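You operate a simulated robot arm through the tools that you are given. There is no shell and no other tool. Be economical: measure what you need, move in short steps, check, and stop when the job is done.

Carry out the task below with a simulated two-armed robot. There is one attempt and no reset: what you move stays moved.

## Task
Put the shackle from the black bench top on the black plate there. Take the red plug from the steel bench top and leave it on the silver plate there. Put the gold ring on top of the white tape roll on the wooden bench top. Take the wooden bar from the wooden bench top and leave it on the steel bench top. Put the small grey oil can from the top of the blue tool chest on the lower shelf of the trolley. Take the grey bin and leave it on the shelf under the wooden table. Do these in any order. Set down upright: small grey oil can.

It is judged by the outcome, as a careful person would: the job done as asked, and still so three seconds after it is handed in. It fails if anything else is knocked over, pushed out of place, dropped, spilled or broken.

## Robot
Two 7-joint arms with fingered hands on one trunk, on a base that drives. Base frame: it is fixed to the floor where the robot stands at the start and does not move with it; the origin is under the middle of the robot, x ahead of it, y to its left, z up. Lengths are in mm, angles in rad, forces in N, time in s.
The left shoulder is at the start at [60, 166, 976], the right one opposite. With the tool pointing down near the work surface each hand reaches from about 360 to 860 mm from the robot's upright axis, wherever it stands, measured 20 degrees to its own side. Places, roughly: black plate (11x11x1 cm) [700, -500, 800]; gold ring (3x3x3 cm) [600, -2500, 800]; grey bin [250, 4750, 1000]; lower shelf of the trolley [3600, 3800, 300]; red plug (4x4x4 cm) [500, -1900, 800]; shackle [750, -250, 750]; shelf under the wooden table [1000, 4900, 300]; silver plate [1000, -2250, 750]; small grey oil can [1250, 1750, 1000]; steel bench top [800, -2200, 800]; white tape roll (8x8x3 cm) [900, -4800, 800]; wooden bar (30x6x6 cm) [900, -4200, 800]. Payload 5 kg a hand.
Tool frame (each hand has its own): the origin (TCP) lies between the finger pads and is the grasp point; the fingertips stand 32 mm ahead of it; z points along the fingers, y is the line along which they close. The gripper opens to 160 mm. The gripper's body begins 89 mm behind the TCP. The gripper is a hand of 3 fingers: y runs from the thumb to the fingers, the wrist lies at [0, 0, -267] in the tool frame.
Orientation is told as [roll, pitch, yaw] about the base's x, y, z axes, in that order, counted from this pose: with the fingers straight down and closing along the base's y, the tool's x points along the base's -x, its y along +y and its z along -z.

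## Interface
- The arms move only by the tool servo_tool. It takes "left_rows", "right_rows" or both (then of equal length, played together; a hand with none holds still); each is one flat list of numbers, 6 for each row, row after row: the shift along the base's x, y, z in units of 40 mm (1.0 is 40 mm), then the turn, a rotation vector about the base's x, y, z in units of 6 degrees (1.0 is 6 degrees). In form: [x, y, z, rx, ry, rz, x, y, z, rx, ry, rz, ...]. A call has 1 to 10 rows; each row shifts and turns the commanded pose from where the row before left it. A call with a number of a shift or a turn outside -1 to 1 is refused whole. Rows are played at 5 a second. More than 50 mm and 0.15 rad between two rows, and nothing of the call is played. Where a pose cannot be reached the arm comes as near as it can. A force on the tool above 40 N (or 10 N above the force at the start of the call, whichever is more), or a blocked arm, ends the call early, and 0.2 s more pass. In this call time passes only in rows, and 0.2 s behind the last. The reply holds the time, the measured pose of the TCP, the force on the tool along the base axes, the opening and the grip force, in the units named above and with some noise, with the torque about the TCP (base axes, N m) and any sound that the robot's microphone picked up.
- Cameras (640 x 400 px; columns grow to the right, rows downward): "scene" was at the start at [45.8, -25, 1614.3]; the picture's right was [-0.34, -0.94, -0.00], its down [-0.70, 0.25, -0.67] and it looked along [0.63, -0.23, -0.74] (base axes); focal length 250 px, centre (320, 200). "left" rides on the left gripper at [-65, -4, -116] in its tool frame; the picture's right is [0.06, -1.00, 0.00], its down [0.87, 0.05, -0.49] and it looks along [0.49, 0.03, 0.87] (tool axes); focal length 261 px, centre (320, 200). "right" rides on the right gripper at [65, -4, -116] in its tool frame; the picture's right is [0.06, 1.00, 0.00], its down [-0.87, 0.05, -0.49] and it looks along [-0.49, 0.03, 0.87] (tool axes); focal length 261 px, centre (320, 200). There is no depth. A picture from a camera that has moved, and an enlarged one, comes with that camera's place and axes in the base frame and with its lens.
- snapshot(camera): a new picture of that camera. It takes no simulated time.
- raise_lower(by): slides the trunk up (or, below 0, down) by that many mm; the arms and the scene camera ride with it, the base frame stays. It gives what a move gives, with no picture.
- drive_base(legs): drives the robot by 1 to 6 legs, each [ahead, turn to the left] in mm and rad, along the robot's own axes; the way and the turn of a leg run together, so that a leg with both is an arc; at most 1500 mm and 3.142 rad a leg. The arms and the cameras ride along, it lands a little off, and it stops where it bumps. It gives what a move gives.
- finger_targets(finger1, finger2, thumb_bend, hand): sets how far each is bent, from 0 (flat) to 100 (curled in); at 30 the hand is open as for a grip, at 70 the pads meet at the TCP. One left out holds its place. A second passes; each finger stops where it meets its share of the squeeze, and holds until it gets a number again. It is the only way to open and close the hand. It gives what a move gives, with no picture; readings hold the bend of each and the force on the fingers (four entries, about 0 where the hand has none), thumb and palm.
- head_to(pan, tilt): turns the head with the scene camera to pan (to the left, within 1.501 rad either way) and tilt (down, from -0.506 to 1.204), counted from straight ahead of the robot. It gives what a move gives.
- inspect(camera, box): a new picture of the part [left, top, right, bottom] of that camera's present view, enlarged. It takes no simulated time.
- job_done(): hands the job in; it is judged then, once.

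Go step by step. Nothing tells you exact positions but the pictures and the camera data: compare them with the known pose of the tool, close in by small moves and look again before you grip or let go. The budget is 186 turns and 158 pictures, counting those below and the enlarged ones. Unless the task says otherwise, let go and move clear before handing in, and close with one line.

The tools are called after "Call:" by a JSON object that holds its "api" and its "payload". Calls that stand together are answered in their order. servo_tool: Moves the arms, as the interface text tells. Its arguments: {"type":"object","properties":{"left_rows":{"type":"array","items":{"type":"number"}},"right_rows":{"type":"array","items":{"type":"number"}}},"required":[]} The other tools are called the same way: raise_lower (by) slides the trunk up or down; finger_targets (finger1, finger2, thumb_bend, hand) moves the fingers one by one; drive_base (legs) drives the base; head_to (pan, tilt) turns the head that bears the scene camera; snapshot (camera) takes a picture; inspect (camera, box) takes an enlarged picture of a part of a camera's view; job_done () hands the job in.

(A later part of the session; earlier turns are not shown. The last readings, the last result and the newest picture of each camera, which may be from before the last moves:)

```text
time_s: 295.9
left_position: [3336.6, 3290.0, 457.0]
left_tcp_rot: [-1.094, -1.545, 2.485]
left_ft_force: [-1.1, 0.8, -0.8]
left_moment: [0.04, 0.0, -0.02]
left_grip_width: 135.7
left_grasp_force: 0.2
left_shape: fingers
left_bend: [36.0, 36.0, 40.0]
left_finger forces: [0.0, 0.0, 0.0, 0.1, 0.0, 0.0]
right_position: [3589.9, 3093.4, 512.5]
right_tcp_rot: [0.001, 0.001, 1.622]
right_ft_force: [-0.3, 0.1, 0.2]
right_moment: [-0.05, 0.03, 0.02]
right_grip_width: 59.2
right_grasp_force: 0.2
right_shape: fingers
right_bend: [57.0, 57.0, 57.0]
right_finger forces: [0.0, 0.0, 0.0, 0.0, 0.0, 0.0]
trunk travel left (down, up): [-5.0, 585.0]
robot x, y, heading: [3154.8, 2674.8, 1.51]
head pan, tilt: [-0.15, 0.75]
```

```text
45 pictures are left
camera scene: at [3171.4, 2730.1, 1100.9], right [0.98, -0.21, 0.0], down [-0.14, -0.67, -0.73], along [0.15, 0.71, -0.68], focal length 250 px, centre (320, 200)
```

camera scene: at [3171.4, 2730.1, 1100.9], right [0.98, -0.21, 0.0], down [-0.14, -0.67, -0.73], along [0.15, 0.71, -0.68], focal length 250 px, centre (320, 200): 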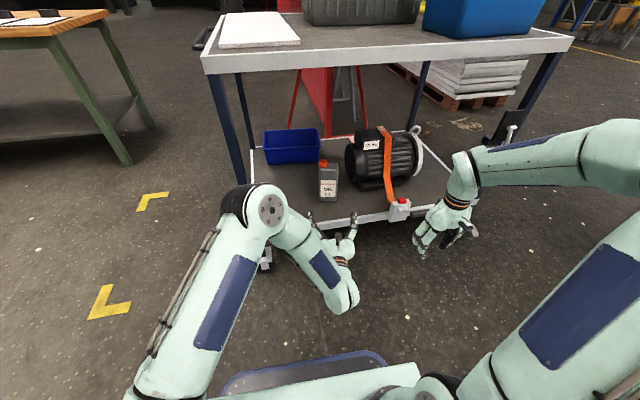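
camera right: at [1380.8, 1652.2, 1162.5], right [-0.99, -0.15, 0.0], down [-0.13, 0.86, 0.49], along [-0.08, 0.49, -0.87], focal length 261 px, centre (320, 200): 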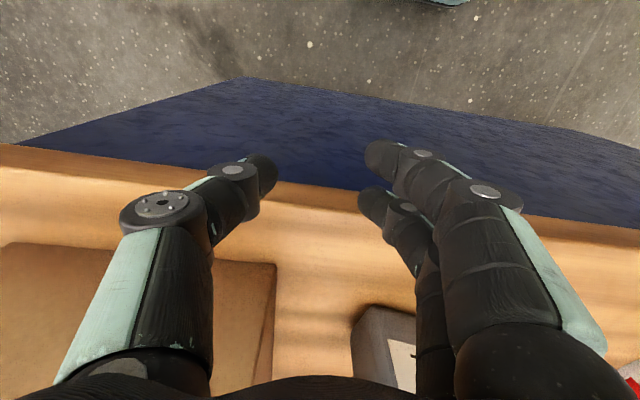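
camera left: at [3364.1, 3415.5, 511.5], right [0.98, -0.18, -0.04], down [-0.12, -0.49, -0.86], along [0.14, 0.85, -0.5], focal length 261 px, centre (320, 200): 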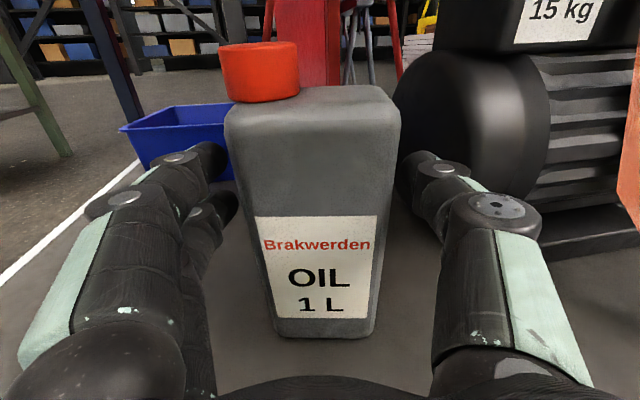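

The oil can stands upright on the lower shelf. Last is the grey bin, so I'll raise the trunk and drive toward the wooden table around the chest.

Call:
{"api": "raise_lower", "payload": {"by": 540}}

Call:
{"api": "drive_base", "payload": {"legs": [[-120, 0], [0, 1.218], [1500, 0], [1100, 0], [0, -1.157]]}}

Call:
{"api": "head_to", "payload": {"pan": 0.25, "tilt": 0.5}}

Call:
{"api": "snapshot", "payload": {"camera": "scene"}}

```text
refused: 540 is not a number from -400 to 400
```

```text
time_s: 315.4
left_position: [923.2, 4220.2, 456.2]
left_tcp_rot: [-1.101, -1.543, 2.554]
left_ft_force: [-0.2, -1.1, 0.3]
left_moment: [0.05, -0.02, -0.02]
left_grip_width: 135.7
left_grasp_force: 0.1
left_shape: fingers
left_bend: [36.0, 36.0, 40.0]
left_finger forces: [0.1, 0.0, 0.1, 0.0, 0.0, 0.1]
right_position: [1185.3, 4039.7, 512.3]
right_tcp_rot: [0.001, 0.0, 1.682]
right_ft_force: [0.2, 0.1, 0.5]
right_moment: [0.01, 0.03, -0.02]
right_grip_width: 58.8
right_grasp_force: 0.0
right_shape: fingers
right_bend: [57.0, 57.0, 57.0]
right_finger forces: [0.0, 0.0, 0.0, 0.1, 0.0, 0.1]
trunk travel left (down, up): [-5.0, 585.0]
robot x, y, heading: [776.7, 3594.4, 1.57]
head pan, tilt: [-0.15, 0.75]
```

```text
time_s: 316.3
left_position: [921.9, 4220.8, 456.1]
left_tcp_rot: [-1.101, -1.544, 2.554]
left_ft_force: [0.1, -0.2, 0.7]
left_moment: [0.0, 0.0, -0.01]
left_grip_width: 135.8
left_grasp_force: 0.1
left_shape: fingers
left_bend: [36.0, 36.0, 40.0]
left_finger forces: [0.1, 0.0, 0.1, 0.0, 0.0, 0.0]
right_position: [1185.8, 4039.2, 512.3]
right_tcp_rot: [0.002, -0.001, 1.683]
right_ft_force: [-0.2, 0.4, 0.5]
right_moment: [0.0, 0.02, -0.02]
right_grip_width: 59.2
right_grasp_force: 0.1
right_shape: fingers
right_bend: [57.0, 57.0, 57.0]
right_finger forces: [0.1, 0.0, 0.1, 0.0, 0.0, 0.0]
trunk travel left (down, up): [-5.0, 585.0]
robot x, y, heading: [777.5, 3594.4, 1.574]
head pan, tilt: [0.25, 0.499]
```

```text
44 pictures are left
camera scene: at [755.3, 3656.9, 1122.9], right [0.97, 0.25, 0.0], down [0.12, -0.46, -0.88], along [-0.22, 0.85, -0.48], focal length 250 px, centre (320, 200)
```

scene: 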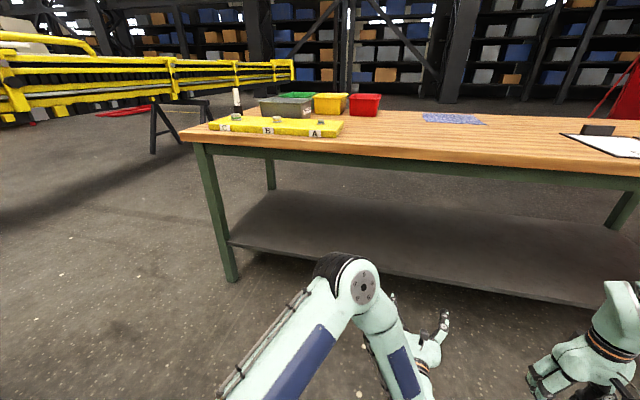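

The table is ahead. A grey bin stands at its left end among green, yellow and red ones, behind a yellow strip, and the shelf below is empty. I'll raise the trunk and look closer.

Call:
{"api": "raise_lower", "payload": {"by": 400}}

Call:
{"api": "raise_lower", "payload": {"by": 185}}

Call:
{"api": "head_to", "payload": {"pan": 0.4, "tilt": 0.6}}

Call:
{"api": "inspect", "payload": {"camera": "scene", "box": [200, 100, 400, 225]}}

```text
time_s: 320.1
left_position: [922.7, 4219.8, 854.9]
left_tcp_rot: [-1.097, -1.545, 2.552]
left_ft_force: [-0.2, 0.1, 0.0]
left_moment: [-0.01, -0.01, 0.01]
left_grip_width: 135.9
left_grasp_force: 0.0
left_shape: fingers
left_bend: [36.0, 36.0, 40.0]
left_finger forces: [0.0, 0.0, 0.0, 0.1, 0.0, 0.1]
right_position: [1184.5, 4039.5, 911.9]
right_tcp_rot: [0.003, 0.002, 1.683]
right_ft_force: [0.0, 0.3, -0.6]
right_moment: [0.0, -0.01, 0.0]
right_grip_width: 58.9
right_grasp_force: 0.0
right_shape: fingers
right_bend: [57.0, 57.0, 57.0]
right_finger forces: [0.0, 0.0, 0.0, 0.0, 0.0, 0.1]
trunk travel left (down, up): [-405.0, 185.0]
robot x, y, heading: [774.7, 3595.5, 1.574]
head pan, tilt: [0.25, 0.499]
```

```text
time_s: 322.2
left_position: [922.2, 4220.3, 1040.5]
left_tcp_rot: [-1.095, -1.544, 2.548]
left_ft_force: [-0.3, 0.7, 0.7]
left_moment: [-0.03, 0.0, -0.03]
left_grip_width: 136.0
left_grasp_force: 0.0
left_shape: fingers
left_bend: [36.0, 36.0, 40.0]
left_finger forces: [0.1, 0.0, 0.0, 0.0, 0.1, 0.0]
right_position: [1185.9, 4039.9, 1097.1]
right_tcp_rot: [0.001, -0.001, 1.682]
right_ft_force: [0.8, -0.4, 0.4]
right_moment: [0.0, 0.02, 0.03]
right_grip_width: 59.3
right_grasp_force: 0.1
right_shape: fingers
right_bend: [57.0, 57.0, 57.0]
right_finger forces: [0.1, 0.0, 0.0, 0.0, 0.0, 0.0]
trunk travel left (down, up): [-590.0, 0.0]
robot x, y, heading: [776.9, 3595.7, 1.573]
head pan, tilt: [0.25, 0.499]
```

```text
time_s: 322.9
left_position: [922.6, 4221.1, 1040.6]
left_tcp_rot: [-1.101, -1.545, 2.553]
left_ft_force: [0.5, -0.4, 0.7]
left_moment: [-0.03, 0.02, 0.02]
left_grip_width: 135.9
left_grasp_force: 0.0
left_shape: fingers
left_bend: [36.0, 36.0, 40.0]
left_finger forces: [0.0, 0.0, 0.0, 0.0, 0.0, 0.1]
right_position: [1184.8, 4040.0, 1097.5]
right_tcp_rot: [0.001, 0.001, 1.682]
right_ft_force: [-0.6, -0.2, 0.2]
right_moment: [0.0, 0.01, 0.0]
right_grip_width: 58.9
right_grasp_force: 0.1
right_shape: fingers
right_bend: [57.0, 57.0, 57.0]
right_finger forces: [0.0, 0.1, 0.1, 0.1, 0.0, 0.1]
trunk travel left (down, up): [-590.0, 0.0]
robot x, y, heading: [774.6, 3595.2, 1.574]
head pan, tilt: [0.4, 0.6]
```

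```text
3.20 times, centred on (300, 162) of scene
camera zoom: at [743.5, 3650.2, 1698.9], right [0.92, 0.39, 0.0], down [0.22, -0.52, -0.83], along [-0.32, 0.76, -0.56], focal length 798 px, centre (384, 320)
```

zoom: 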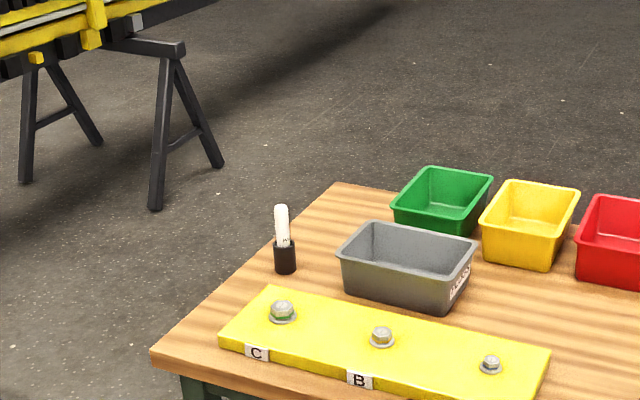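

The grey bin spans about x 175–388 and y 4755–4905, with its rim at z ≈ 985, and the shelf below is at z ≈ 300. I'll grip it from above across its 150 mm width with the left hand, so first I'll turn that hand back to pointing down.

Call:
{"api": "servo_tool", "payload": {"left_rows": [0, 0, 0.2, -0.993, 0.119, 0, 0, 0, 0.2, -0.993, 0.119, 0, 0, 0, 0.2, -0.993, 0.119, 0, 0, 0, 0.2, -0.993, 0.119, 0, 0, 0, 0.2, -0.993, 0.119, 0, 0, 0, 0, -0.993, 0.119, 0, 0, 0, 0, -0.993, 0.119, 0, 0, 0, 0, -0.993, 0.119, 0, 0, 0, 0, -0.993, 0.119, 0, 0, 0, 0, -0.993, 0.119, 0]}}

Call:
{"api": "servo_tool", "payload": {"left_rows": [0, 0, 0, -0.993, 0.119, 0, 0, 0, 0, -0.993, 0.119, 0, 0, 0, 0, -0.993, 0.119, 0, 0, 0, 0, -0.993, 0.119, 0, 0, 0, 0, -0.75, 0.1, 0, 0, 0, 0, 0, 0, -1, 0, 0, 0, 0, 0, -1, 0, 0, 0, 0, 0, -1, 0, 0, 0, 0, 0, -1, 0, 0, 0, 0, 0, -1]}}

Call:
{"api": "drive_base", "payload": {"legs": [[0, 1.571], [300, 0], [0, -1.575], [430, 0]]}}

```text
time_s: 325.1
left_position: [921.5, 4220.8, 1081.1]
left_tcp_rot: [-0.015, -0.51, 1.479]
left_ft_force: [0.0, 0.3, -0.7]
left_moment: [-0.01, -0.01, 0.01]
left_grip_width: 136.1
left_grasp_force: 0.1
left_shape: fingers
left_bend: [36.0, 36.0, 40.0]
left_finger forces: [0.0, 0.0, 0.0, 0.0, 0.0, 0.1]
right_position: [1185.0, 4039.8, 1096.7]
right_tcp_rot: [0.002, 0.001, 1.682]
right_ft_force: [-0.5, -0.6, -0.5]
right_moment: [0.0, -0.02, -0.02]
right_grip_width: 59.2
right_grasp_force: 0.1
right_shape: fingers
right_bend: [57.0, 57.0, 57.0]
right_finger forces: [0.0, 0.1, 0.0, 0.1, 0.0, 0.1]
trunk travel left (down, up): [-590.0, 0.0]
robot x, y, heading: [778.5, 3596.7, 1.572]
head pan, tilt: [0.4, 0.6]
```

```text
time_s: 327.3
left_position: [921.7, 4220.9, 1081.1]
left_tcp_rot: [0.003, -0.014, 0.952]
left_ft_force: [0.4, 0.7, 0.7]
left_moment: [-0.01, 0.0, 0.0]
left_grip_width: 135.8
left_grasp_force: 0.1
left_shape: fingers
left_bend: [36.0, 36.0, 40.0]
left_finger forces: [0.0, 0.0, 0.0, 0.0, 0.1, 0.0]
right_position: [1186.4, 4039.8, 1097.7]
right_tcp_rot: [0.002, 0.001, 1.683]
right_ft_force: [0.5, 0.5, -0.1]
right_moment: [0.0, -0.04, 0.02]
right_grip_width: 59.0
right_grasp_force: 0.1
right_shape: fingers
right_bend: [57.0, 57.0, 57.0]
right_finger forces: [0.0, 0.0, 0.1, 0.0, 0.0, 0.0]
trunk travel left (down, up): [-590.0, 0.0]
robot x, y, heading: [776.8, 3596.2, 1.571]
head pan, tilt: [0.4, 0.6]
```

```text
time_s: 339.4
left_position: [644.6, 4650.9, 1080.2]
left_tcp_rot: [0.001, -0.012, 0.93]
left_ft_force: [0.8, 0.7, -1.1]
left_moment: [-0.02, -0.04, 0.02]
left_grip_width: 136.0
left_grasp_force: 0.0
left_shape: fingers
left_bend: [36.0, 36.0, 40.0]
left_finger forces: [0.0, 0.0, 0.1, 0.0, 0.1, 0.0]
right_position: [903.7, 4463.5, 1096.2]
right_tcp_rot: [0.002, 0.001, 1.659]
right_ft_force: [-0.8, 0.4, 0.4]
right_moment: [-0.03, 0.01, 0.02]
right_grip_width: 59.0
right_grasp_force: 0.1
right_shape: fingers
right_bend: [57.0, 57.0, 57.0]
right_finger forces: [0.1, 0.0, 0.0, 0.1, 0.0, 0.1]
trunk travel left (down, up): [-590.0, 0.0]
robot x, y, heading: [487.3, 4029.5, 1.55]
head pan, tilt: [0.4, 0.6]
```

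The robot is in front of the bin. I'll creep 100 mm closer, then bring the left hand over the bin while turning it so the fingers close front to back.

Call:
{"api": "drive_base", "payload": {"legs": [[100, 0.02]]}}

Call:
{"api": "finger_targets", "payload": {"hand": "left", "finger1": 22, "finger2": 22, "thumb_bend": 22}}

Call:
{"api": "servo_tool", "payload": {"left_rows": [-0.88, 0.2, 0, 0, 0, -0.89, -0.88, 0.2, 0, 0, 0, -0.89, -0.88, 0.2, 0, 0, 0, -0.89, -0.88, 0.2, 0, 0, 0, -0.89, -0.88, 0.2, 0, 0, 0, -0.89, -0.88, 0.2, 0, 0, 0, -0.89, -0.88, 0.2, 0, 0, 0, -0.89, -0.88, 0.2, 0, 0, 0, -0.89, -0.88, 0.2, 0, 0, 0, -0.89, -0.88, 0.2, 0, 0, 0, -0.89]}}

Call:
{"api": "snapshot", "payload": {"camera": "left"}}

Call:
{"api": "snapshot", "payload": {"camera": "scene"}}

```text
time_s: 340.6
left_position: [633.4, 4754.6, 1078.1]
left_tcp_rot: [-0.001, -0.012, 0.948]
left_ft_force: [0.2, 0.5, -0.5]
left_moment: [-0.06, 0.01, 0.04]
left_grip_width: 135.9
left_grasp_force: 0.0
left_shape: fingers
left_bend: [36.0, 36.0, 40.0]
left_finger forces: [0.0, 0.1, 0.0, 0.0, 0.0, 0.1]
right_position: [894.8, 4572.3, 1097.6]
right_tcp_rot: [0.0, 0.002, 1.681]
right_ft_force: [0.5, -0.1, -0.4]
right_moment: [-0.05, -0.01, 0.02]
right_grip_width: 59.2
right_grasp_force: 0.0
right_shape: fingers
right_bend: [57.0, 57.0, 57.0]
right_finger forces: [0.0, 0.0, 0.1, 0.1, 0.0, 0.0]
trunk travel left (down, up): [-590.0, 0.0]
robot x, y, heading: [486.0, 4130.2, 1.572]
head pan, tilt: [0.4, 0.6]
```

```text
time_s: 341.6
left_position: [634.7, 4754.1, 1080.2]
left_tcp_rot: [0.003, -0.01, 0.949]
left_ft_force: [0.2, 0.5, 0.3]
left_moment: [0.0, 0.02, 0.0]
left_grip_width: 187.6
left_grasp_force: 0.0
left_shape: fingers
left_bend: [22.0, 22.0, 22.0]
left_finger forces: [0.0, 0.0, 0.0, 0.0, 0.0, 0.0]
right_position: [897.1, 4571.6, 1097.0]
right_tcp_rot: [0.001, 0.002, 1.682]
right_ft_force: [0.3, 0.2, -0.5]
right_moment: [0.0, 0.01, 0.02]
right_grip_width: 58.9
right_grasp_force: 0.1
right_shape: fingers
right_bend: [57.0, 57.0, 57.0]
right_finger forces: [0.1, 0.0, 0.1, 0.0, 0.0, 0.1]
trunk travel left (down, up): [-590.0, 0.0]
robot x, y, heading: [490.0, 4128.3, 1.571]
head pan, tilt: [0.4, 0.6]
```

```text
time_s: 343.8
left_position: [279.1, 4832.4, 1079.9]
left_tcp_rot: [0.001, -0.014, 0.016]
left_ft_force: [0.2, 1.2, 0.0]
left_moment: [0.01, -0.03, -0.01]
left_grip_width: 188.0
left_grasp_force: 0.2
left_shape: fingers
left_bend: [22.0, 22.0, 22.0]
left_finger forces: [0.1, 0.0, 0.0, 0.0, 0.0, 0.0]
right_position: [895.1, 4571.8, 1096.9]
right_tcp_rot: [-0.001, 0.001, 1.682]
right_ft_force: [-0.8, 0.7, 0.4]
right_moment: [0.0, -0.04, -0.02]
right_grip_width: 59.0
right_grasp_force: 0.1
right_shape: fingers
right_bend: [57.0, 57.0, 57.0]
right_finger forces: [0.1, 0.0, 0.1, 0.0, 0.0, 0.0]
trunk travel left (down, up): [-590.0, 0.0]
robot x, y, heading: [489.9, 4129.6, 1.568]
head pan, tilt: [0.4, 0.6]
```

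```text
42 pictures are left
camera left: at [344.0, 4827.9, 1197.3], right [-0.05, -1.0, 0.0], down [-0.88, 0.04, 0.48], along [-0.48, 0.02, -0.88], focal length 261 px, centre (320, 200)
```

left: 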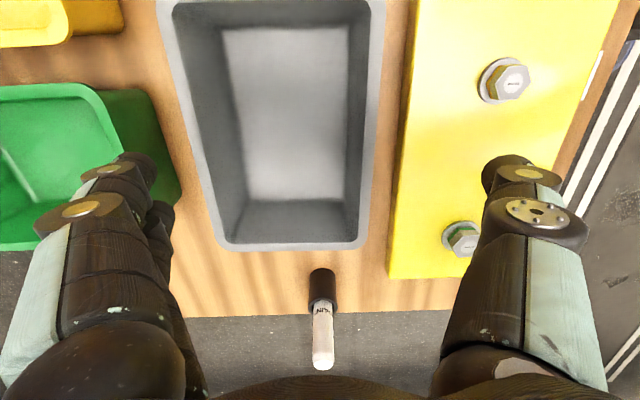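

```text
41 pictures are left
camera scene: at [452.5, 4183.1, 1698.8], right [0.92, 0.39, 0.0], down [0.22, -0.52, -0.82], along [-0.32, 0.76, -0.57], focal length 250 px, centre (320, 200)
```

scene: 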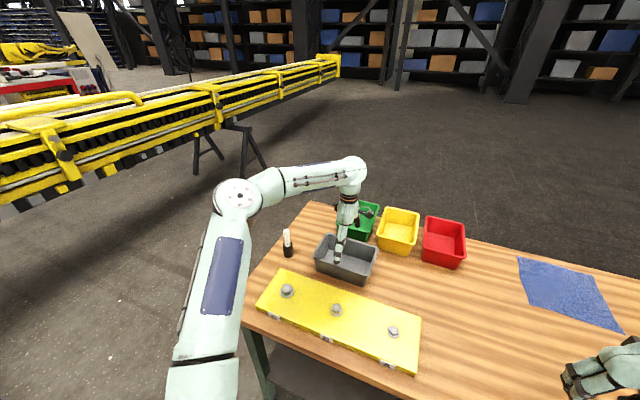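

Now I see the bin clearly: its rim spans y 4785–4934 and x 176–390, so its centre is (283, 4860). The yellow strip in front and the green bin behind leave 35–50 mm for the fingers. I'll shift 28 mm, set the opening to about 167 mm, and lower part way.

Call:
{"api": "finger_targets", "payload": {"hand": "left", "finger1": 30, "finger2": 30, "thumb_bend": 30}}

Call:
{"api": "servo_tool", "payload": {"left_rows": [0.1, 0.7, 0, 0, 0, 0, 0, 0, -0.6, 0, 0, 0, 0, 0, -0.6, 0, 0, 0]}}

Call:
{"api": "snapshot", "payload": {"camera": "left"}}

```text
time_s: 344.8
left_position: [281.2, 4832.4, 1079.4]
left_tcp_rot: [0.0, -0.012, 0.018]
left_ft_force: [0.1, 0.7, -1.2]
left_moment: [0.02, -0.01, 0.04]
left_grip_width: 169.0
left_grasp_force: 0.1
left_shape: fingers
left_bend: [30.0, 30.0, 30.0]
left_finger forces: [0.0, 0.0, 0.0, 0.0, 0.0, 0.1]
right_position: [896.2, 4570.3, 1097.3]
right_tcp_rot: [0.001, 0.002, 1.682]
right_ft_force: [-0.2, 0.3, -0.1]
right_moment: [-0.05, -0.02, 0.03]
right_grip_width: 59.0
right_grasp_force: 0.0
right_shape: fingers
right_bend: [57.0, 57.0, 57.0]
right_finger forces: [0.0, 0.1, 0.0, 0.0, 0.1, 0.1]
trunk travel left (down, up): [-590.0, 0.0]
robot x, y, heading: [487.7, 4128.4, 1.575]
head pan, tilt: [0.4, 0.6]
```

```text
time_s: 345.6
left_position: [285.5, 4860.4, 1031.8]
left_tcp_rot: [0.0, -0.013, 0.015]
left_ft_force: [-0.3, 0.3, 0.5]
left_moment: [-0.03, 0.02, 0.04]
left_grip_width: 168.6
left_grasp_force: 0.0
left_shape: fingers
left_bend: [30.0, 30.0, 30.0]
left_finger forces: [0.0, 0.0, 0.1, 0.0, 0.0, 0.0]
right_position: [896.1, 4572.1, 1098.1]
right_tcp_rot: [0.002, 0.002, 1.681]
right_ft_force: [1.3, 0.7, 0.0]
right_moment: [-0.01, -0.03, 0.01]
right_grip_width: 59.3
right_grasp_force: 0.1
right_shape: fingers
right_bend: [57.0, 57.0, 57.0]
right_finger forces: [0.0, 0.1, 0.0, 0.0, 0.1, 0.1]
trunk travel left (down, up): [-590.0, 0.0]
robot x, y, heading: [487.1, 4127.7, 1.568]
head pan, tilt: [0.4, 0.6]
```

```text
40 pictures are left
camera left: at [350.2, 4856.6, 1149.1], right [-0.04, -1.0, 0.0], down [-0.88, 0.04, 0.48], along [-0.48, 0.02, -0.88], focal length 261 px, centre (320, 200)
```

left: 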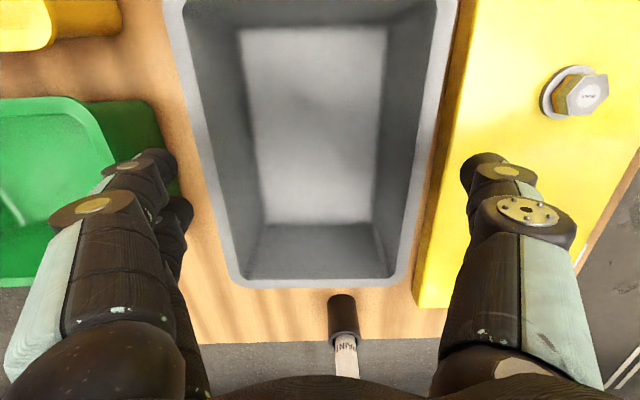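

Nearly centred, so I'll shift 5 mm to the back and lower about 38 mm so the fingers straddle the rim.

Call:
{"api": "servo_tool", "payload": {"left_rows": [0, 0.13, -0.3, 0, 0, 0, 0, 0, -0.35, 0, 0, 0, 0, 0, -0.3, 0, 0, 0]}}

Call:
{"api": "snapshot", "payload": {"camera": "left"}}

```text
time_s: 346.4
left_position: [285.3, 4865.1, 993.4]
left_tcp_rot: [0.0, -0.013, 0.018]
left_ft_force: [-0.1, -0.1, -0.6]
left_moment: [0.02, -0.02, -0.02]
left_grip_width: 168.6
left_grasp_force: 0.0
left_shape: fingers
left_bend: [30.0, 30.0, 30.0]
left_finger forces: [0.0, 0.1, 0.0, 0.1, 0.1, 0.0]
right_position: [895.7, 4571.5, 1097.4]
right_tcp_rot: [0.002, 0.001, 1.681]
right_ft_force: [0.5, -0.5, 0.0]
right_moment: [-0.03, 0.01, 0.01]
right_grip_width: 59.0
right_grasp_force: 0.1
right_shape: fingers
right_bend: [57.0, 57.0, 57.0]
right_finger forces: [0.1, 0.0, 0.0, 0.0, 0.0, 0.1]
trunk travel left (down, up): [-590.0, 0.0]
robot x, y, heading: [485.0, 4125.5, 1.569]
head pan, tilt: [0.4, 0.6]
```

```text
39 pictures are left
camera left: at [350.3, 4862.3, 1111.0], right [-0.04, -1.0, 0.0], down [-0.88, 0.04, 0.48], along [-0.48, 0.02, -0.88], focal length 261 px, centre (320, 200)
```

left: 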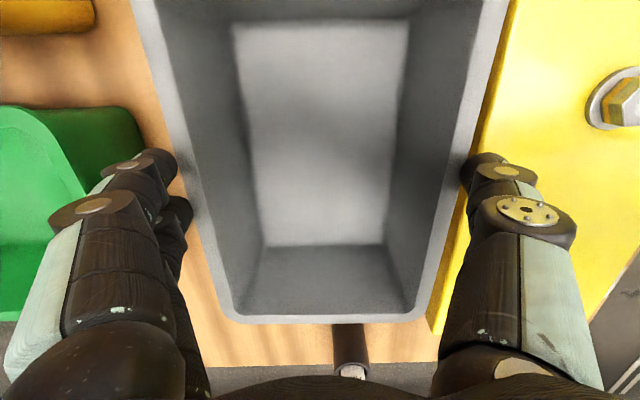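

The fingers and thumb are just outside the rim on both sides. I'll lower 14 mm more and close.

Call:
{"api": "servo_tool", "payload": {"left_rows": [0, 0, -0.35, 0, 0, 0]}}

Call:
{"api": "finger_targets", "payload": {"hand": "left", "finger1": 60, "finger2": 60, "thumb_bend": 60}}

Call:
{"api": "snapshot", "payload": {"camera": "left"}}

```text
time_s: 346.8
left_position: [284.6, 4866.4, 979.3]
left_tcp_rot: [0.002, -0.012, 0.019]
left_ft_force: [0.3, 0.7, 1.0]
left_moment: [0.0, -0.01, 0.05]
left_grip_width: 168.7
left_grasp_force: 0.0
left_shape: fingers
left_bend: [30.0, 30.0, 30.0]
left_finger forces: [0.0, 0.0, 0.1, 0.0, 0.0, 0.0]
right_position: [896.8, 4572.1, 1096.6]
right_tcp_rot: [0.002, 0.001, 1.681]
right_ft_force: [-0.3, 0.4, 1.2]
right_moment: [0.01, 0.01, 0.0]
right_grip_width: 59.2
right_grasp_force: 0.1
right_shape: fingers
right_bend: [57.0, 57.0, 57.0]
right_finger forces: [0.1, 0.0, 0.1, 0.0, 0.0, 0.1]
trunk travel left (down, up): [-590.0, 0.0]
robot x, y, heading: [484.9, 4129.3, 1.572]
head pan, tilt: [0.4, 0.6]
```

```text
time_s: 347.8
left_position: [285.7, 4865.5, 982.1]
left_tcp_rot: [0.002, -0.012, 0.016]
left_ft_force: [-1.9, 0.3, 8.1]
left_moment: [-0.76, -0.02, -0.11]
left_grip_width: 154.7
left_grasp_force: 30.5
left_shape: fingers
left_bend: [36.0, 35.0, 40.0]
left_finger forces: [14.5, 14.6, 0.0, 0.0, 31.4, 0.1]
right_position: [896.8, 4571.9, 1096.6]
right_tcp_rot: [0.002, 0.0, 1.68]
right_ft_force: [-0.3, 0.4, -0.6]
right_moment: [-0.02, -0.01, -0.04]
right_grip_width: 59.2
right_grasp_force: 0.1
right_shape: fingers
right_bend: [57.0, 57.0, 57.0]
right_finger forces: [0.0, 0.0, 0.0, 0.0, 0.0, 0.0]
trunk travel left (down, up): [-590.0, 0.0]
robot x, y, heading: [488.2, 4128.1, 1.577]
head pan, tilt: [0.4, 0.6]
```

```text
38 pictures are left
camera left: at [349.8, 4861.5, 1098.6], right [-0.04, -1.0, 0.0], down [-0.88, 0.04, 0.48], along [-0.48, 0.02, -0.88], focal length 261 px, centre (320, 200)
```

left: 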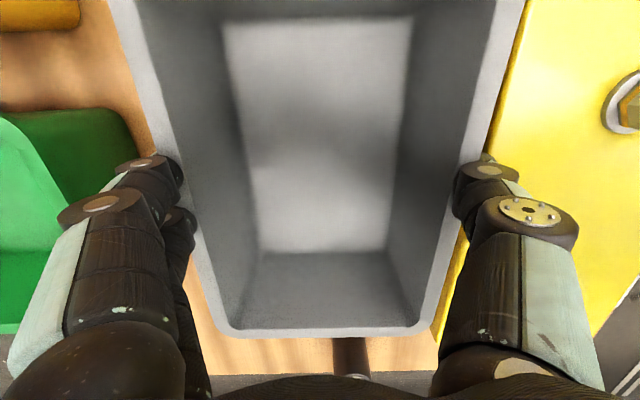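

The bin is gripped with 30 N. I'll lift 40 mm and check from the scene camera.

Call:
{"api": "servo_tool", "payload": {"left_rows": [0, 0, 0.2, 0, 0, 0, 0, 0, 0.4, 0, 0, 0, 0, 0, 0.5, 0, 0, 0]}}

Call:
{"api": "inspect", "payload": {"camera": "scene", "box": [220, 150, 460, 330]}}

```text
time_s: 348.6
left_position: [285.2, 4865.4, 1025.0]
left_tcp_rot: [0.002, -0.01, 0.018]
left_ft_force: [-0.2, 0.0, -1.9]
left_moment: [0.01, 0.0, 0.01]
left_grip_width: 154.3
left_grasp_force: 29.4
left_shape: fingers
left_bend: [36.0, 35.0, 40.0]
left_finger forces: [14.8, 15.0, 0.1, 0.0, 28.5, 0.0]
right_position: [895.3, 4572.0, 1097.8]
right_tcp_rot: [0.004, 0.002, 1.68]
right_ft_force: [0.1, 0.9, -0.2]
right_moment: [0.03, -0.02, 0.01]
right_grip_width: 59.4
right_grasp_force: 0.0
right_shape: fingers
right_bend: [57.0, 57.0, 57.0]
right_finger forces: [0.0, 0.0, 0.1, 0.0, 0.0, 0.0]
trunk travel left (down, up): [-590.0, 0.0]
robot x, y, heading: [486.6, 4129.4, 1.572]
head pan, tilt: [0.4, 0.6]
```

```text
2.22 times, centred on (340, 240) of scene
camera zoom: at [453.8, 4182.8, 1698.8], right [0.92, 0.39, 0.0], down [0.22, -0.52, -0.83], along [-0.32, 0.76, -0.56], focal length 554 px, centre (276, 111)
```

zoom: 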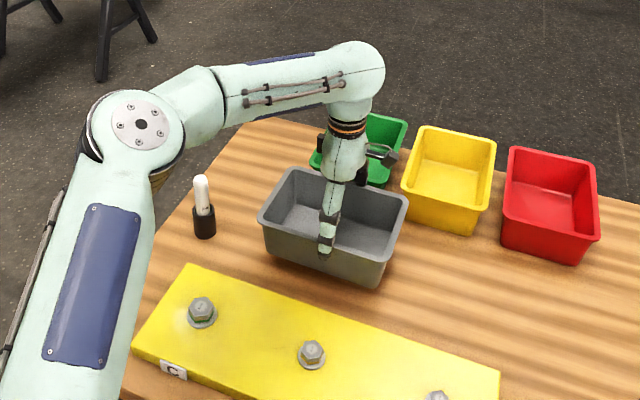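

The bin is lifted level and light. I'll raise it to clear the bolts, back away 500 mm, lower the trunk fully, and then drive forward with the bin under the table.

Call:
{"api": "servo_tool", "payload": {"left_rows": [0, 0, 0.7, 0, 0, 0, 0, 0, 0.7, 0, 0, 0]}}

Call:
{"api": "drive_base", "payload": {"legs": [[-510, 0]]}}

Call:
{"api": "raise_lower", "payload": {"by": -300}}

Call:
{"api": "raise_lower", "payload": {"by": -290}}

Call:
{"api": "snapshot", "payload": {"camera": "scene"}}

```text
time_s: 349.2
left_position: [285.1, 4865.4, 1081.6]
left_tcp_rot: [0.0, -0.013, 0.017]
left_ft_force: [-0.1, 0.2, -1.3]
left_moment: [0.04, -0.02, 0.02]
left_grip_width: 154.7
left_grasp_force: 28.6
left_shape: fingers
left_bend: [36.0, 35.0, 40.0]
left_finger forces: [14.6, 15.0, 0.1, 0.0, 28.3, 0.0]
right_position: [896.2, 4572.0, 1096.9]
right_tcp_rot: [0.003, 0.001, 1.681]
right_ft_force: [0.1, -0.7, -0.4]
right_moment: [0.0, 0.02, 0.0]
right_grip_width: 59.0
right_grasp_force: 0.0
right_shape: fingers
right_bend: [57.0, 57.0, 57.0]
right_finger forces: [0.0, 0.0, 0.1, 0.0, 0.0, 0.0]
trunk travel left (down, up): [-590.0, 0.0]
robot x, y, heading: [489.1, 4130.2, 1.57]
head pan, tilt: [0.4, 0.6]
```

```text
time_s: 352.1
left_position: [286.2, 4357.3, 1080.2]
left_tcp_rot: [0.003, -0.011, 0.016]
left_ft_force: [0.3, -0.4, -2.4]
left_moment: [0.03, -0.01, 0.02]
left_grip_width: 154.6
left_grasp_force: 29.4
left_shape: fingers
left_bend: [36.0, 35.0, 40.0]
left_finger forces: [14.7, 15.1, 0.0, 0.0, 28.4, 0.1]
right_position: [895.2, 4060.5, 1096.8]
right_tcp_rot: [0.0, 0.0, 1.678]
right_ft_force: [-1.1, 0.0, 0.1]
right_moment: [0.0, 0.01, -0.03]
right_grip_width: 59.2
right_grasp_force: 0.1
right_shape: fingers
right_bend: [57.0, 57.0, 57.0]
right_finger forces: [0.0, 0.0, 0.0, 0.0, 0.0, 0.0]
trunk travel left (down, up): [-590.0, 0.0]
robot x, y, heading: [484.1, 3618.3, 1.569]
head pan, tilt: [0.4, 0.6]
```

```text
time_s: 355.1
left_position: [286.1, 4357.3, 780.2]
left_tcp_rot: [0.002, -0.012, 0.017]
left_ft_force: [1.0, -0.3, -1.6]
left_moment: [0.0, -0.02, 0.02]
left_grip_width: 154.7
left_grasp_force: 28.7
left_shape: fingers
left_bend: [36.0, 35.0, 40.0]
left_finger forces: [14.7, 15.0, 0.1, 0.0, 28.4, 0.1]
right_position: [896.1, 4062.8, 798.0]
right_tcp_rot: [0.003, -0.001, 1.679]
right_ft_force: [0.4, 0.8, -0.1]
right_moment: [0.02, -0.02, 0.0]
right_grip_width: 59.1
right_grasp_force: 0.1
right_shape: fingers
right_bend: [57.0, 57.0, 57.0]
right_finger forces: [0.0, 0.0, 0.0, 0.0, 0.1, 0.0]
trunk travel left (down, up): [-290.0, 300.0]
robot x, y, heading: [484.8, 3622.4, 1.569]
head pan, tilt: [0.4, 0.6]
```

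```text
time_s: 358.1
left_position: [285.4, 4356.9, 490.5]
left_tcp_rot: [0.002, -0.014, 0.016]
left_ft_force: [0.7, -0.2, -2.2]
left_moment: [0.01, -0.02, -0.02]
left_grip_width: 154.4
left_grasp_force: 29.3
left_shape: fingers
left_bend: [36.0, 35.0, 40.0]
left_finger forces: [14.7, 14.9, 0.0, 0.0, 28.3, 0.0]
right_position: [897.7, 4060.6, 506.3]
right_tcp_rot: [0.002, 0.002, 1.679]
right_ft_force: [-0.1, -0.3, 0.4]
right_moment: [-0.04, 0.02, 0.01]
right_grip_width: 59.3
right_grasp_force: 0.1
right_shape: fingers
right_bend: [57.0, 57.0, 57.0]
right_finger forces: [0.0, 0.0, 0.0, 0.1, 0.1, 0.1]
trunk travel left (down, up): [0.0, 590.0]
robot x, y, heading: [487.6, 3618.7, 1.564]
head pan, tilt: [0.4, 0.6]
```

```text
36 pictures are left
camera scene: at [452.9, 3673.7, 1108.9], right [0.92, 0.39, 0.0], down [0.22, -0.52, -0.82], along [-0.32, 0.76, -0.57], focal length 250 px, centre (320, 200)
```

scene: 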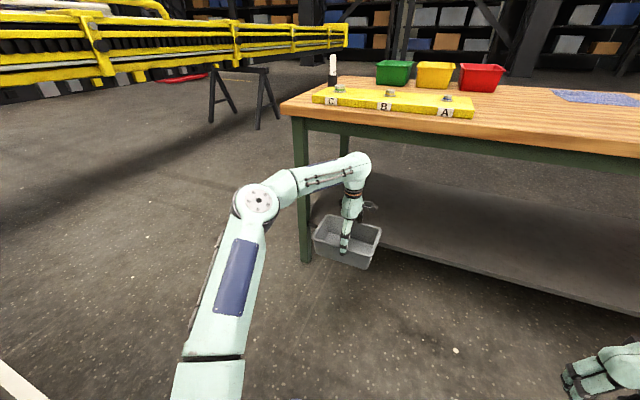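

The elbow would ride too high for the apron, which is at about z = 800. I'll back up 60 mm, then lower the hand 80 mm and reach it out 60 mm, so the arm flattens before going under the table.

Call:
{"api": "drive_base", "payload": {"legs": [[-70, 0]]}}

Call:
{"api": "servo_tool", "payload": {"left_rows": [0, 0, -0.5, 0, 0, 0, 0, 0, -0.5, 0, 0, 0, 0, 0.3, -0.5, 0, 0, 0, 0, 0.4, -0.5, 0, 0, 0, 0.2, 0.4, 0, 0, 0, 0, 0.2, 0.4, 0, 0, 0, 0]}}

Call:
{"api": "snapshot", "payload": {"camera": "scene"}}

Call:
{"api": "snapshot", "payload": {"camera": "right"}}

```text
time_s: 359.1
left_position: [285.8, 4285.0, 491.4]
left_tcp_rot: [0.003, -0.012, 0.016]
left_ft_force: [-0.1, -0.1, -1.3]
left_moment: [-0.01, -0.04, -0.02]
left_grip_width: 154.7
left_grasp_force: 29.2
left_shape: fingers
left_bend: [36.0, 35.0, 40.0]
left_finger forces: [14.8, 15.0, 0.0, 0.0, 28.4, 0.0]
right_position: [896.5, 3991.0, 506.6]
right_tcp_rot: [0.002, 0.002, 1.677]
right_ft_force: [-0.4, 0.3, 0.0]
right_moment: [-0.01, -0.03, 0.0]
right_grip_width: 59.0
right_grasp_force: 0.0
right_shape: fingers
right_bend: [57.0, 57.0, 57.0]
right_finger forces: [0.0, 0.0, 0.0, 0.0, 0.1, 0.1]
trunk travel left (down, up): [0.0, 590.0]
robot x, y, heading: [480.6, 3553.6, 1.567]
head pan, tilt: [0.4, 0.6]
```

```text
time_s: 360.5
left_position: [301.9, 4346.6, 409.6]
left_tcp_rot: [0.001, -0.012, 0.015]
left_ft_force: [0.4, 0.3, -1.2]
left_moment: [0.0, -0.03, 0.01]
left_grip_width: 154.7
left_grasp_force: 28.9
left_shape: fingers
left_bend: [36.0, 35.0, 40.0]
left_finger forces: [14.6, 14.8, 0.1, 0.0, 28.2, 0.0]
right_position: [896.6, 3990.8, 507.1]
right_tcp_rot: [0.004, 0.001, 1.678]
right_ft_force: [-0.9, 0.1, -0.2]
right_moment: [0.0, 0.0, 0.0]
right_grip_width: 59.1
right_grasp_force: 0.0
right_shape: fingers
right_bend: [57.0, 57.0, 57.0]
right_finger forces: [0.0, 0.0, 0.0, 0.0, 0.0, 0.0]
trunk travel left (down, up): [0.0, 590.0]
robot x, y, heading: [486.9, 3550.1, 1.566]
head pan, tilt: [0.4, 0.6]
```

```text
35 pictures are left
camera scene: at [452.7, 3603.1, 1108.9], right [0.92, 0.39, 0.0], down [0.22, -0.52, -0.83], along [-0.32, 0.76, -0.57], focal length 250 px, centre (320, 200)
```

scene: 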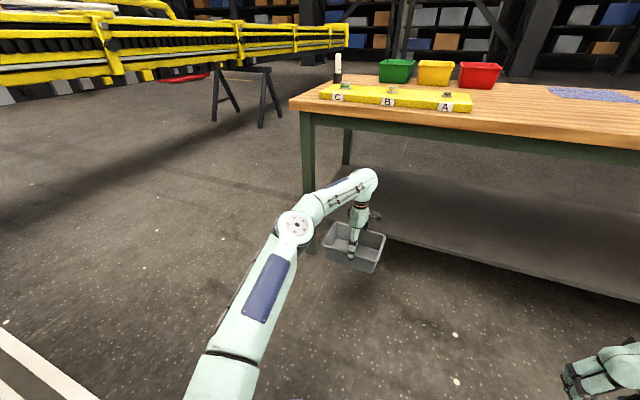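

```text
34 pictures are left
camera right: at [909.2, 3925.4, 622.3], right [-0.99, -0.17, 0.0], down [-0.15, 0.86, 0.49], along [-0.08, 0.48, -0.87], focal length 261 px, centre (320, 200)
```

right: 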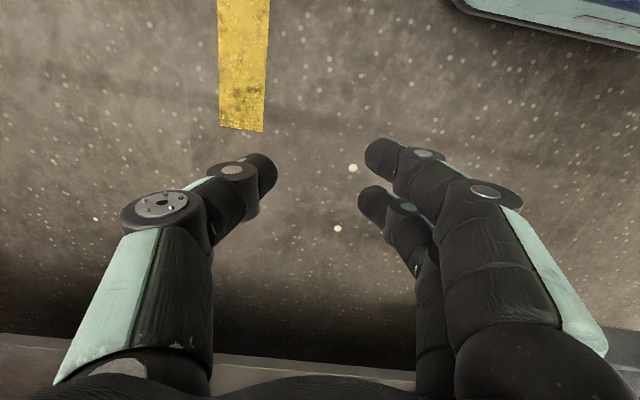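

Comparing several views, the shelf top is at about z ≈ 280 with its front near y ≈ 4560, and the apron bottom is around 780. I'll lower the hand another 32 mm for clearance and drive forward in two stages, checking in between.

Call:
{"api": "servo_tool", "payload": {"left_rows": [0, 0.2, -0.4, 0, 0, 0, 0, 0.2, -0.4, 0, 0, 0]}}

Call:
{"api": "drive_base", "payload": {"legs": [[110, 0]]}}

Call:
{"api": "snapshot", "payload": {"camera": "scene"}}

Call:
{"api": "snapshot", "payload": {"camera": "left"}}

```text
time_s: 361.1
left_position: [302.6, 4362.3, 378.5]
left_tcp_rot: [0.002, -0.012, 0.015]
left_ft_force: [-0.6, -0.3, -1.1]
left_moment: [0.0, -0.02, -0.01]
left_grip_width: 154.6
left_grasp_force: 28.8
left_shape: fingers
left_bend: [36.0, 35.0, 40.0]
left_finger forces: [14.6, 14.8, 0.0, 0.0, 28.0, 0.0]
right_position: [896.7, 3990.2, 507.9]
right_tcp_rot: [0.001, 0.0, 1.677]
right_ft_force: [-0.1, 0.1, 0.3]
right_moment: [0.02, -0.02, -0.01]
right_grip_width: 59.2
right_grasp_force: 0.0
right_shape: fingers
right_bend: [57.0, 57.0, 57.0]
right_finger forces: [0.0, 0.0, 0.0, 0.0, 0.0, 0.1]
trunk travel left (down, up): [0.0, 590.0]
robot x, y, heading: [491.7, 3549.9, 1.566]
head pan, tilt: [0.4, 0.6]
```

```text
time_s: 362.3
left_position: [303.4, 4473.5, 378.4]
left_tcp_rot: [0.003, -0.011, 0.018]
left_ft_force: [0.3, -0.3, -2.0]
left_moment: [0.0, -0.03, -0.01]
left_grip_width: 154.6
left_grasp_force: 28.3
left_shape: fingers
left_bend: [36.0, 35.0, 40.0]
left_finger forces: [14.7, 14.8, 0.0, 0.1, 28.0, 0.0]
right_position: [896.9, 4101.5, 506.9]
right_tcp_rot: [0.0, 0.001, 1.679]
right_ft_force: [0.1, 0.1, 0.5]
right_moment: [0.04, -0.02, -0.01]
right_grip_width: 59.4
right_grasp_force: 0.0
right_shape: fingers
right_bend: [57.0, 57.0, 57.0]
right_finger forces: [0.0, 0.0, 0.0, 0.1, 0.0, 0.0]
trunk travel left (down, up): [0.0, 590.0]
robot x, y, heading: [486.3, 3655.4, 1.568]
head pan, tilt: [0.4, 0.6]
```

```text
33 pictures are left
camera scene: at [453.0, 3713.4, 1108.9], right [0.92, 0.39, 0.0], down [0.22, -0.52, -0.82], along [-0.32, 0.76, -0.57], focal length 250 px, centre (320, 200)
```

scene: 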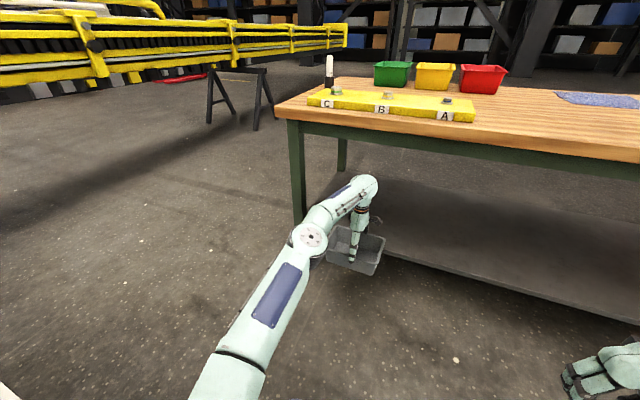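

```text
32 pictures are left
camera left: at [367.0, 4468.1, 496.1], right [-0.05, -1.0, 0.0], down [-0.88, 0.04, 0.48], along [-0.48, 0.02, -0.88], focal length 261 px, centre (320, 200)
```

left: 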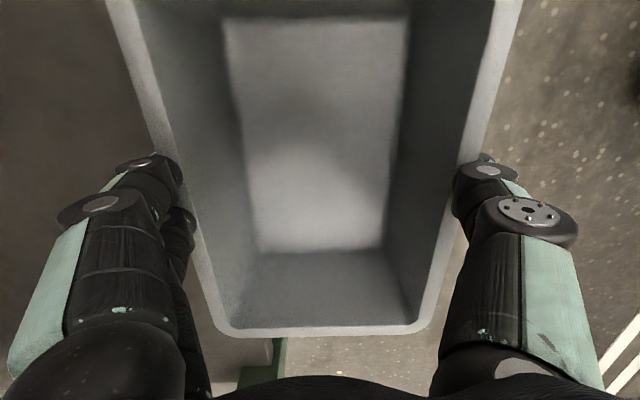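

The bin is about to pass over the shelf front, and the forearm should clear the apron by about 20 mm. I'll go forward in two more steps, watching the forces.

Call:
{"api": "drive_base", "payload": {"legs": [[120, 0]]}}

Call:
{"api": "snapshot", "payload": {"camera": "scene"}}

Call:
{"api": "snapshot", "payload": {"camera": "left"}}

```text
time_s: 363.2
left_position: [304.7, 4501.3, 379.7]
left_tcp_rot: [-0.008, -0.012, 0.004]
left_ft_force: [2.0, -27.3, 14.3]
left_moment: [-1.39, -0.01, 0.36]
left_grip_width: 156.0
left_grasp_force: 24.5
left_shape: fingers
left_bend: [41.0, 41.0, 37.0]
left_finger forces: [5.1, 4.3, 0.0, 0.0, 39.6, 0.0]
right_position: [895.8, 4133.1, 507.8]
right_tcp_rot: [0.002, 0.001, 1.679]
right_ft_force: [-0.2, 0.0, -0.2]
right_moment: [-0.03, 0.0, 0.02]
right_grip_width: 59.0
right_grasp_force: 0.2
right_shape: fingers
right_bend: [57.0, 57.0, 57.0]
right_finger forces: [0.0, 0.0, 0.1, 0.0, 0.0, 0.1]
trunk travel left (down, up): [0.0, 590.0]
robot x, y, heading: [486.7, 3691.9, 1.573]
head pan, tilt: [0.4, 0.6]
stopped in leg 1: the force on the tool passed its limit at 49 N (the readings are from after the stop); the commanded pose is now the measured one
```

```text
31 pictures are left
camera scene: at [453.3, 3744.4, 1109.0], right [0.92, 0.39, 0.0], down [0.22, -0.52, -0.83], along [-0.32, 0.76, -0.56], focal length 250 px, centre (320, 200)
```

scene: 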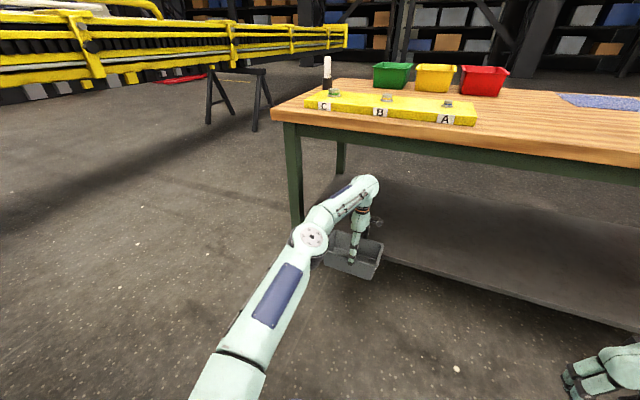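

```text
30 pictures are left
camera left: at [369.1, 4497.1, 497.7], right [-0.06, -1.0, 0.01], down [-0.87, 0.05, 0.48], along [-0.48, 0.02, -0.88], focal length 261 px, centre (320, 200)
```

left: 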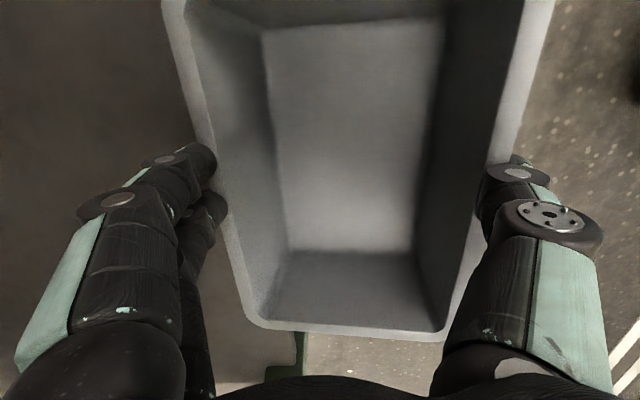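

The bin met the shelf's front edge, so the shelf top is higher than I judged, about 305–315, with its edge at y ≈ 4565. I'll back off, raise the hand 36 mm and check the grip.

Call:
{"api": "drive_base", "payload": {"legs": [[-70, 0]]}}

Call:
{"api": "servo_tool", "payload": {"left_rows": [0, -0.3, 0.5, 0, 0, 0, 0, -0.3, 0.5, 0, 0, 0]}}

Call:
{"api": "snapshot", "payload": {"camera": "left"}}

Call:
{"api": "inspect", "payload": {"camera": "scene", "box": [270, 150, 430, 300]}}

```text
time_s: 364.2
left_position: [305.1, 4432.8, 378.5]
left_tcp_rot: [-0.008, -0.011, 0.006]
left_ft_force: [0.0, 1.1, -1.4]
left_moment: [0.0, -0.05, 0.01]
left_grip_width: 154.3
left_grasp_force: 25.8
left_shape: fingers
left_bend: [35.0, 34.0, 41.0]
left_finger forces: [12.9, 12.8, 0.1, 0.0, 25.4, 0.1]
right_position: [895.5, 4063.9, 507.2]
right_tcp_rot: [0.001, 0.002, 1.676]
right_ft_force: [-1.1, -0.6, -0.2]
right_moment: [0.01, -0.02, -0.01]
right_grip_width: 59.3
right_grasp_force: 0.1
right_shape: fingers
right_bend: [57.0, 57.0, 57.0]
right_finger forces: [0.1, 0.0, 0.0, 0.0, 0.0, 0.0]
trunk travel left (down, up): [0.0, 590.0]
robot x, y, heading: [489.4, 3625.0, 1.571]
head pan, tilt: [0.4, 0.6]
```

```text
time_s: 364.8
left_position: [304.7, 4408.0, 418.1]
left_tcp_rot: [-0.007, -0.011, 0.005]
left_ft_force: [-0.8, -0.2, -1.8]
left_moment: [0.01, -0.02, -0.01]
left_grip_width: 154.0
left_grasp_force: 25.1
left_shape: fingers
left_bend: [35.0, 35.0, 41.0]
left_finger forces: [12.9, 12.7, 0.0, 0.0, 25.2, 0.0]
right_position: [896.5, 4064.3, 507.4]
right_tcp_rot: [0.001, 0.004, 1.676]
right_ft_force: [0.3, 0.6, -0.8]
right_moment: [-0.04, -0.04, 0.01]
right_grip_width: 59.1
right_grasp_force: 0.1
right_shape: fingers
right_bend: [57.0, 57.0, 57.0]
right_finger forces: [0.0, 0.0, 0.1, 0.0, 0.1, 0.1]
trunk travel left (down, up): [0.0, 590.0]
robot x, y, heading: [483.2, 3624.1, 1.566]
head pan, tilt: [0.4, 0.6]
```

```text
29 pictures are left
camera left: at [369.1, 4404.6, 535.7], right [-0.06, -1.0, 0.01], down [-0.87, 0.05, 0.48], along [-0.48, 0.02, -0.88], focal length 261 px, centre (320, 200)
```

left: 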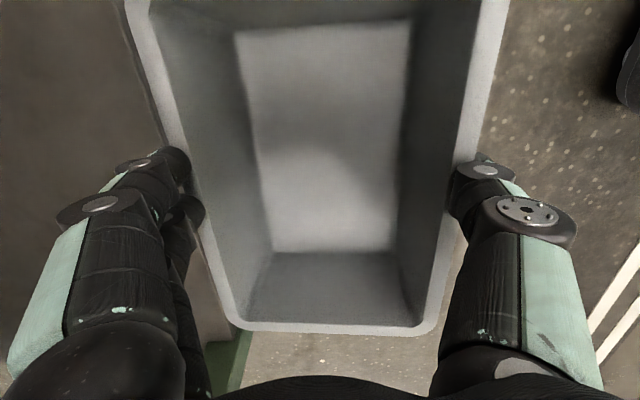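

```text
2.67 times, centred on (350, 225) of scene
camera zoom: at [453.0, 3676.3, 1108.8], right [0.92, 0.39, 0.0], down [0.22, -0.52, -0.82], along [-0.32, 0.76, -0.57], focal length 665 px, centre (240, 133)
```

zoom: 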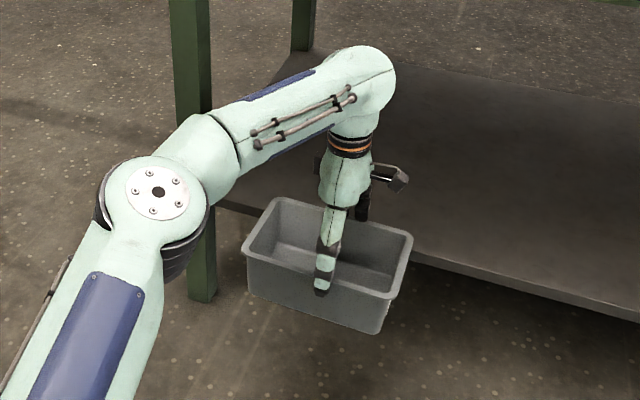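

The grip is sound and the bin bottom is about 30 mm above the shelf. I'll drive forward again in two stages.

Call:
{"api": "drive_base", "payload": {"legs": [[150, 0]]}}

Call:
{"api": "snapshot", "payload": {"camera": "scene"}}

```text
time_s: 366.1
left_position: [303.7, 4559.9, 418.2]
left_tcp_rot: [-0.007, -0.012, 0.007]
left_ft_force: [0.2, -0.1, -1.2]
left_moment: [0.04, -0.03, 0.02]
left_grip_width: 154.3
left_grasp_force: 24.9
left_shape: fingers
left_bend: [35.0, 35.0, 41.0]
left_finger forces: [12.7, 12.6, 0.1, 0.1, 25.2, 0.0]
right_position: [895.8, 4215.0, 508.5]
right_tcp_rot: [0.003, 0.003, 1.68]
right_ft_force: [-1.5, -0.5, 0.3]
right_moment: [0.01, 0.01, -0.03]
right_grip_width: 59.2
right_grasp_force: 0.0
right_shape: fingers
right_bend: [57.0, 57.0, 57.0]
right_finger forces: [0.0, 0.0, 0.1, 0.1, 0.0, 0.1]
trunk travel left (down, up): [0.0, 590.0]
robot x, y, heading: [486.4, 3775.8, 1.568]
head pan, tilt: [0.4, 0.6]
```

```text
27 pictures are left
camera scene: at [453.1, 3826.7, 1108.9], right [0.92, 0.39, 0.0], down [0.22, -0.52, -0.82], along [-0.32, 0.76, -0.57], focal length 250 px, centre (320, 200)
```

scene: 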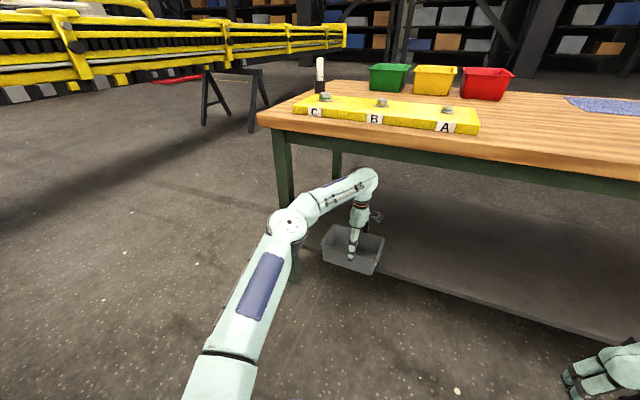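

Clear so far. I'll go forward another 150 mm.

Call:
{"api": "drive_base", "payload": {"legs": [[150, 0]]}}

Call:
{"api": "snapshot", "payload": {"camera": "scene"}}

Call:
{"api": "snapshot", "payload": {"camera": "left"}}

```text
time_s: 367.5
left_position: [302.6, 4710.1, 418.0]
left_tcp_rot: [-0.006, -0.01, 0.008]
left_ft_force: [-0.1, 0.2, -1.1]
left_moment: [0.02, -0.03, 0.04]
left_grip_width: 154.0
left_grasp_force: 25.4
left_shape: fingers
left_bend: [35.0, 35.0, 41.0]
left_finger forces: [12.7, 12.7, 0.0, 0.1, 25.4, 0.1]
right_position: [897.1, 4365.4, 506.5]
right_tcp_rot: [0.001, 0.0, 1.68]
right_ft_force: [-0.1, 0.9, -0.1]
right_moment: [-0.01, 0.0, -0.02]
right_grip_width: 59.1
right_grasp_force: 0.1
right_shape: fingers
right_bend: [57.0, 57.0, 57.0]
right_finger forces: [0.1, 0.1, 0.1, 0.1, 0.0, 0.1]
trunk travel left (down, up): [0.0, 590.0]
robot x, y, heading: [484.7, 3923.3, 1.574]
head pan, tilt: [0.4, 0.6]
```

```text
26 pictures are left
camera scene: at [453.2, 3977.4, 1108.9], right [0.92, 0.39, 0.0], down [0.22, -0.52, -0.82], along [-0.32, 0.76, -0.57], focal length 250 px, centre (320, 200)
```

scene: 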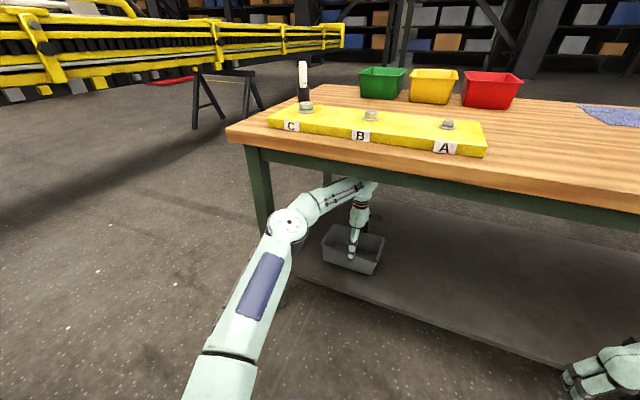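

```text
25 pictures are left
camera left: at [368.3, 4705.9, 535.8], right [-0.06, -1.0, 0.01], down [-0.88, 0.05, 0.48], along [-0.48, 0.02, -0.88], focal length 261 px, centre (320, 200)
```

left: 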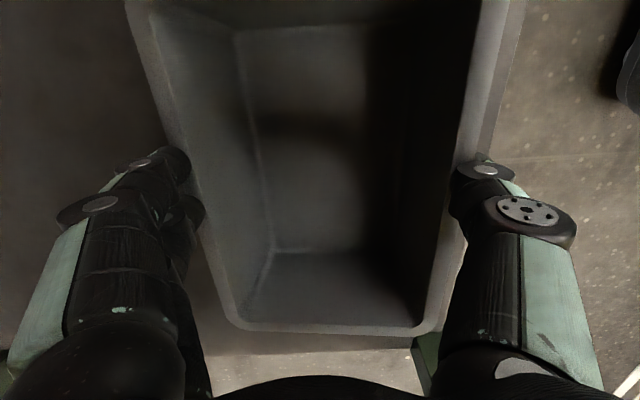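

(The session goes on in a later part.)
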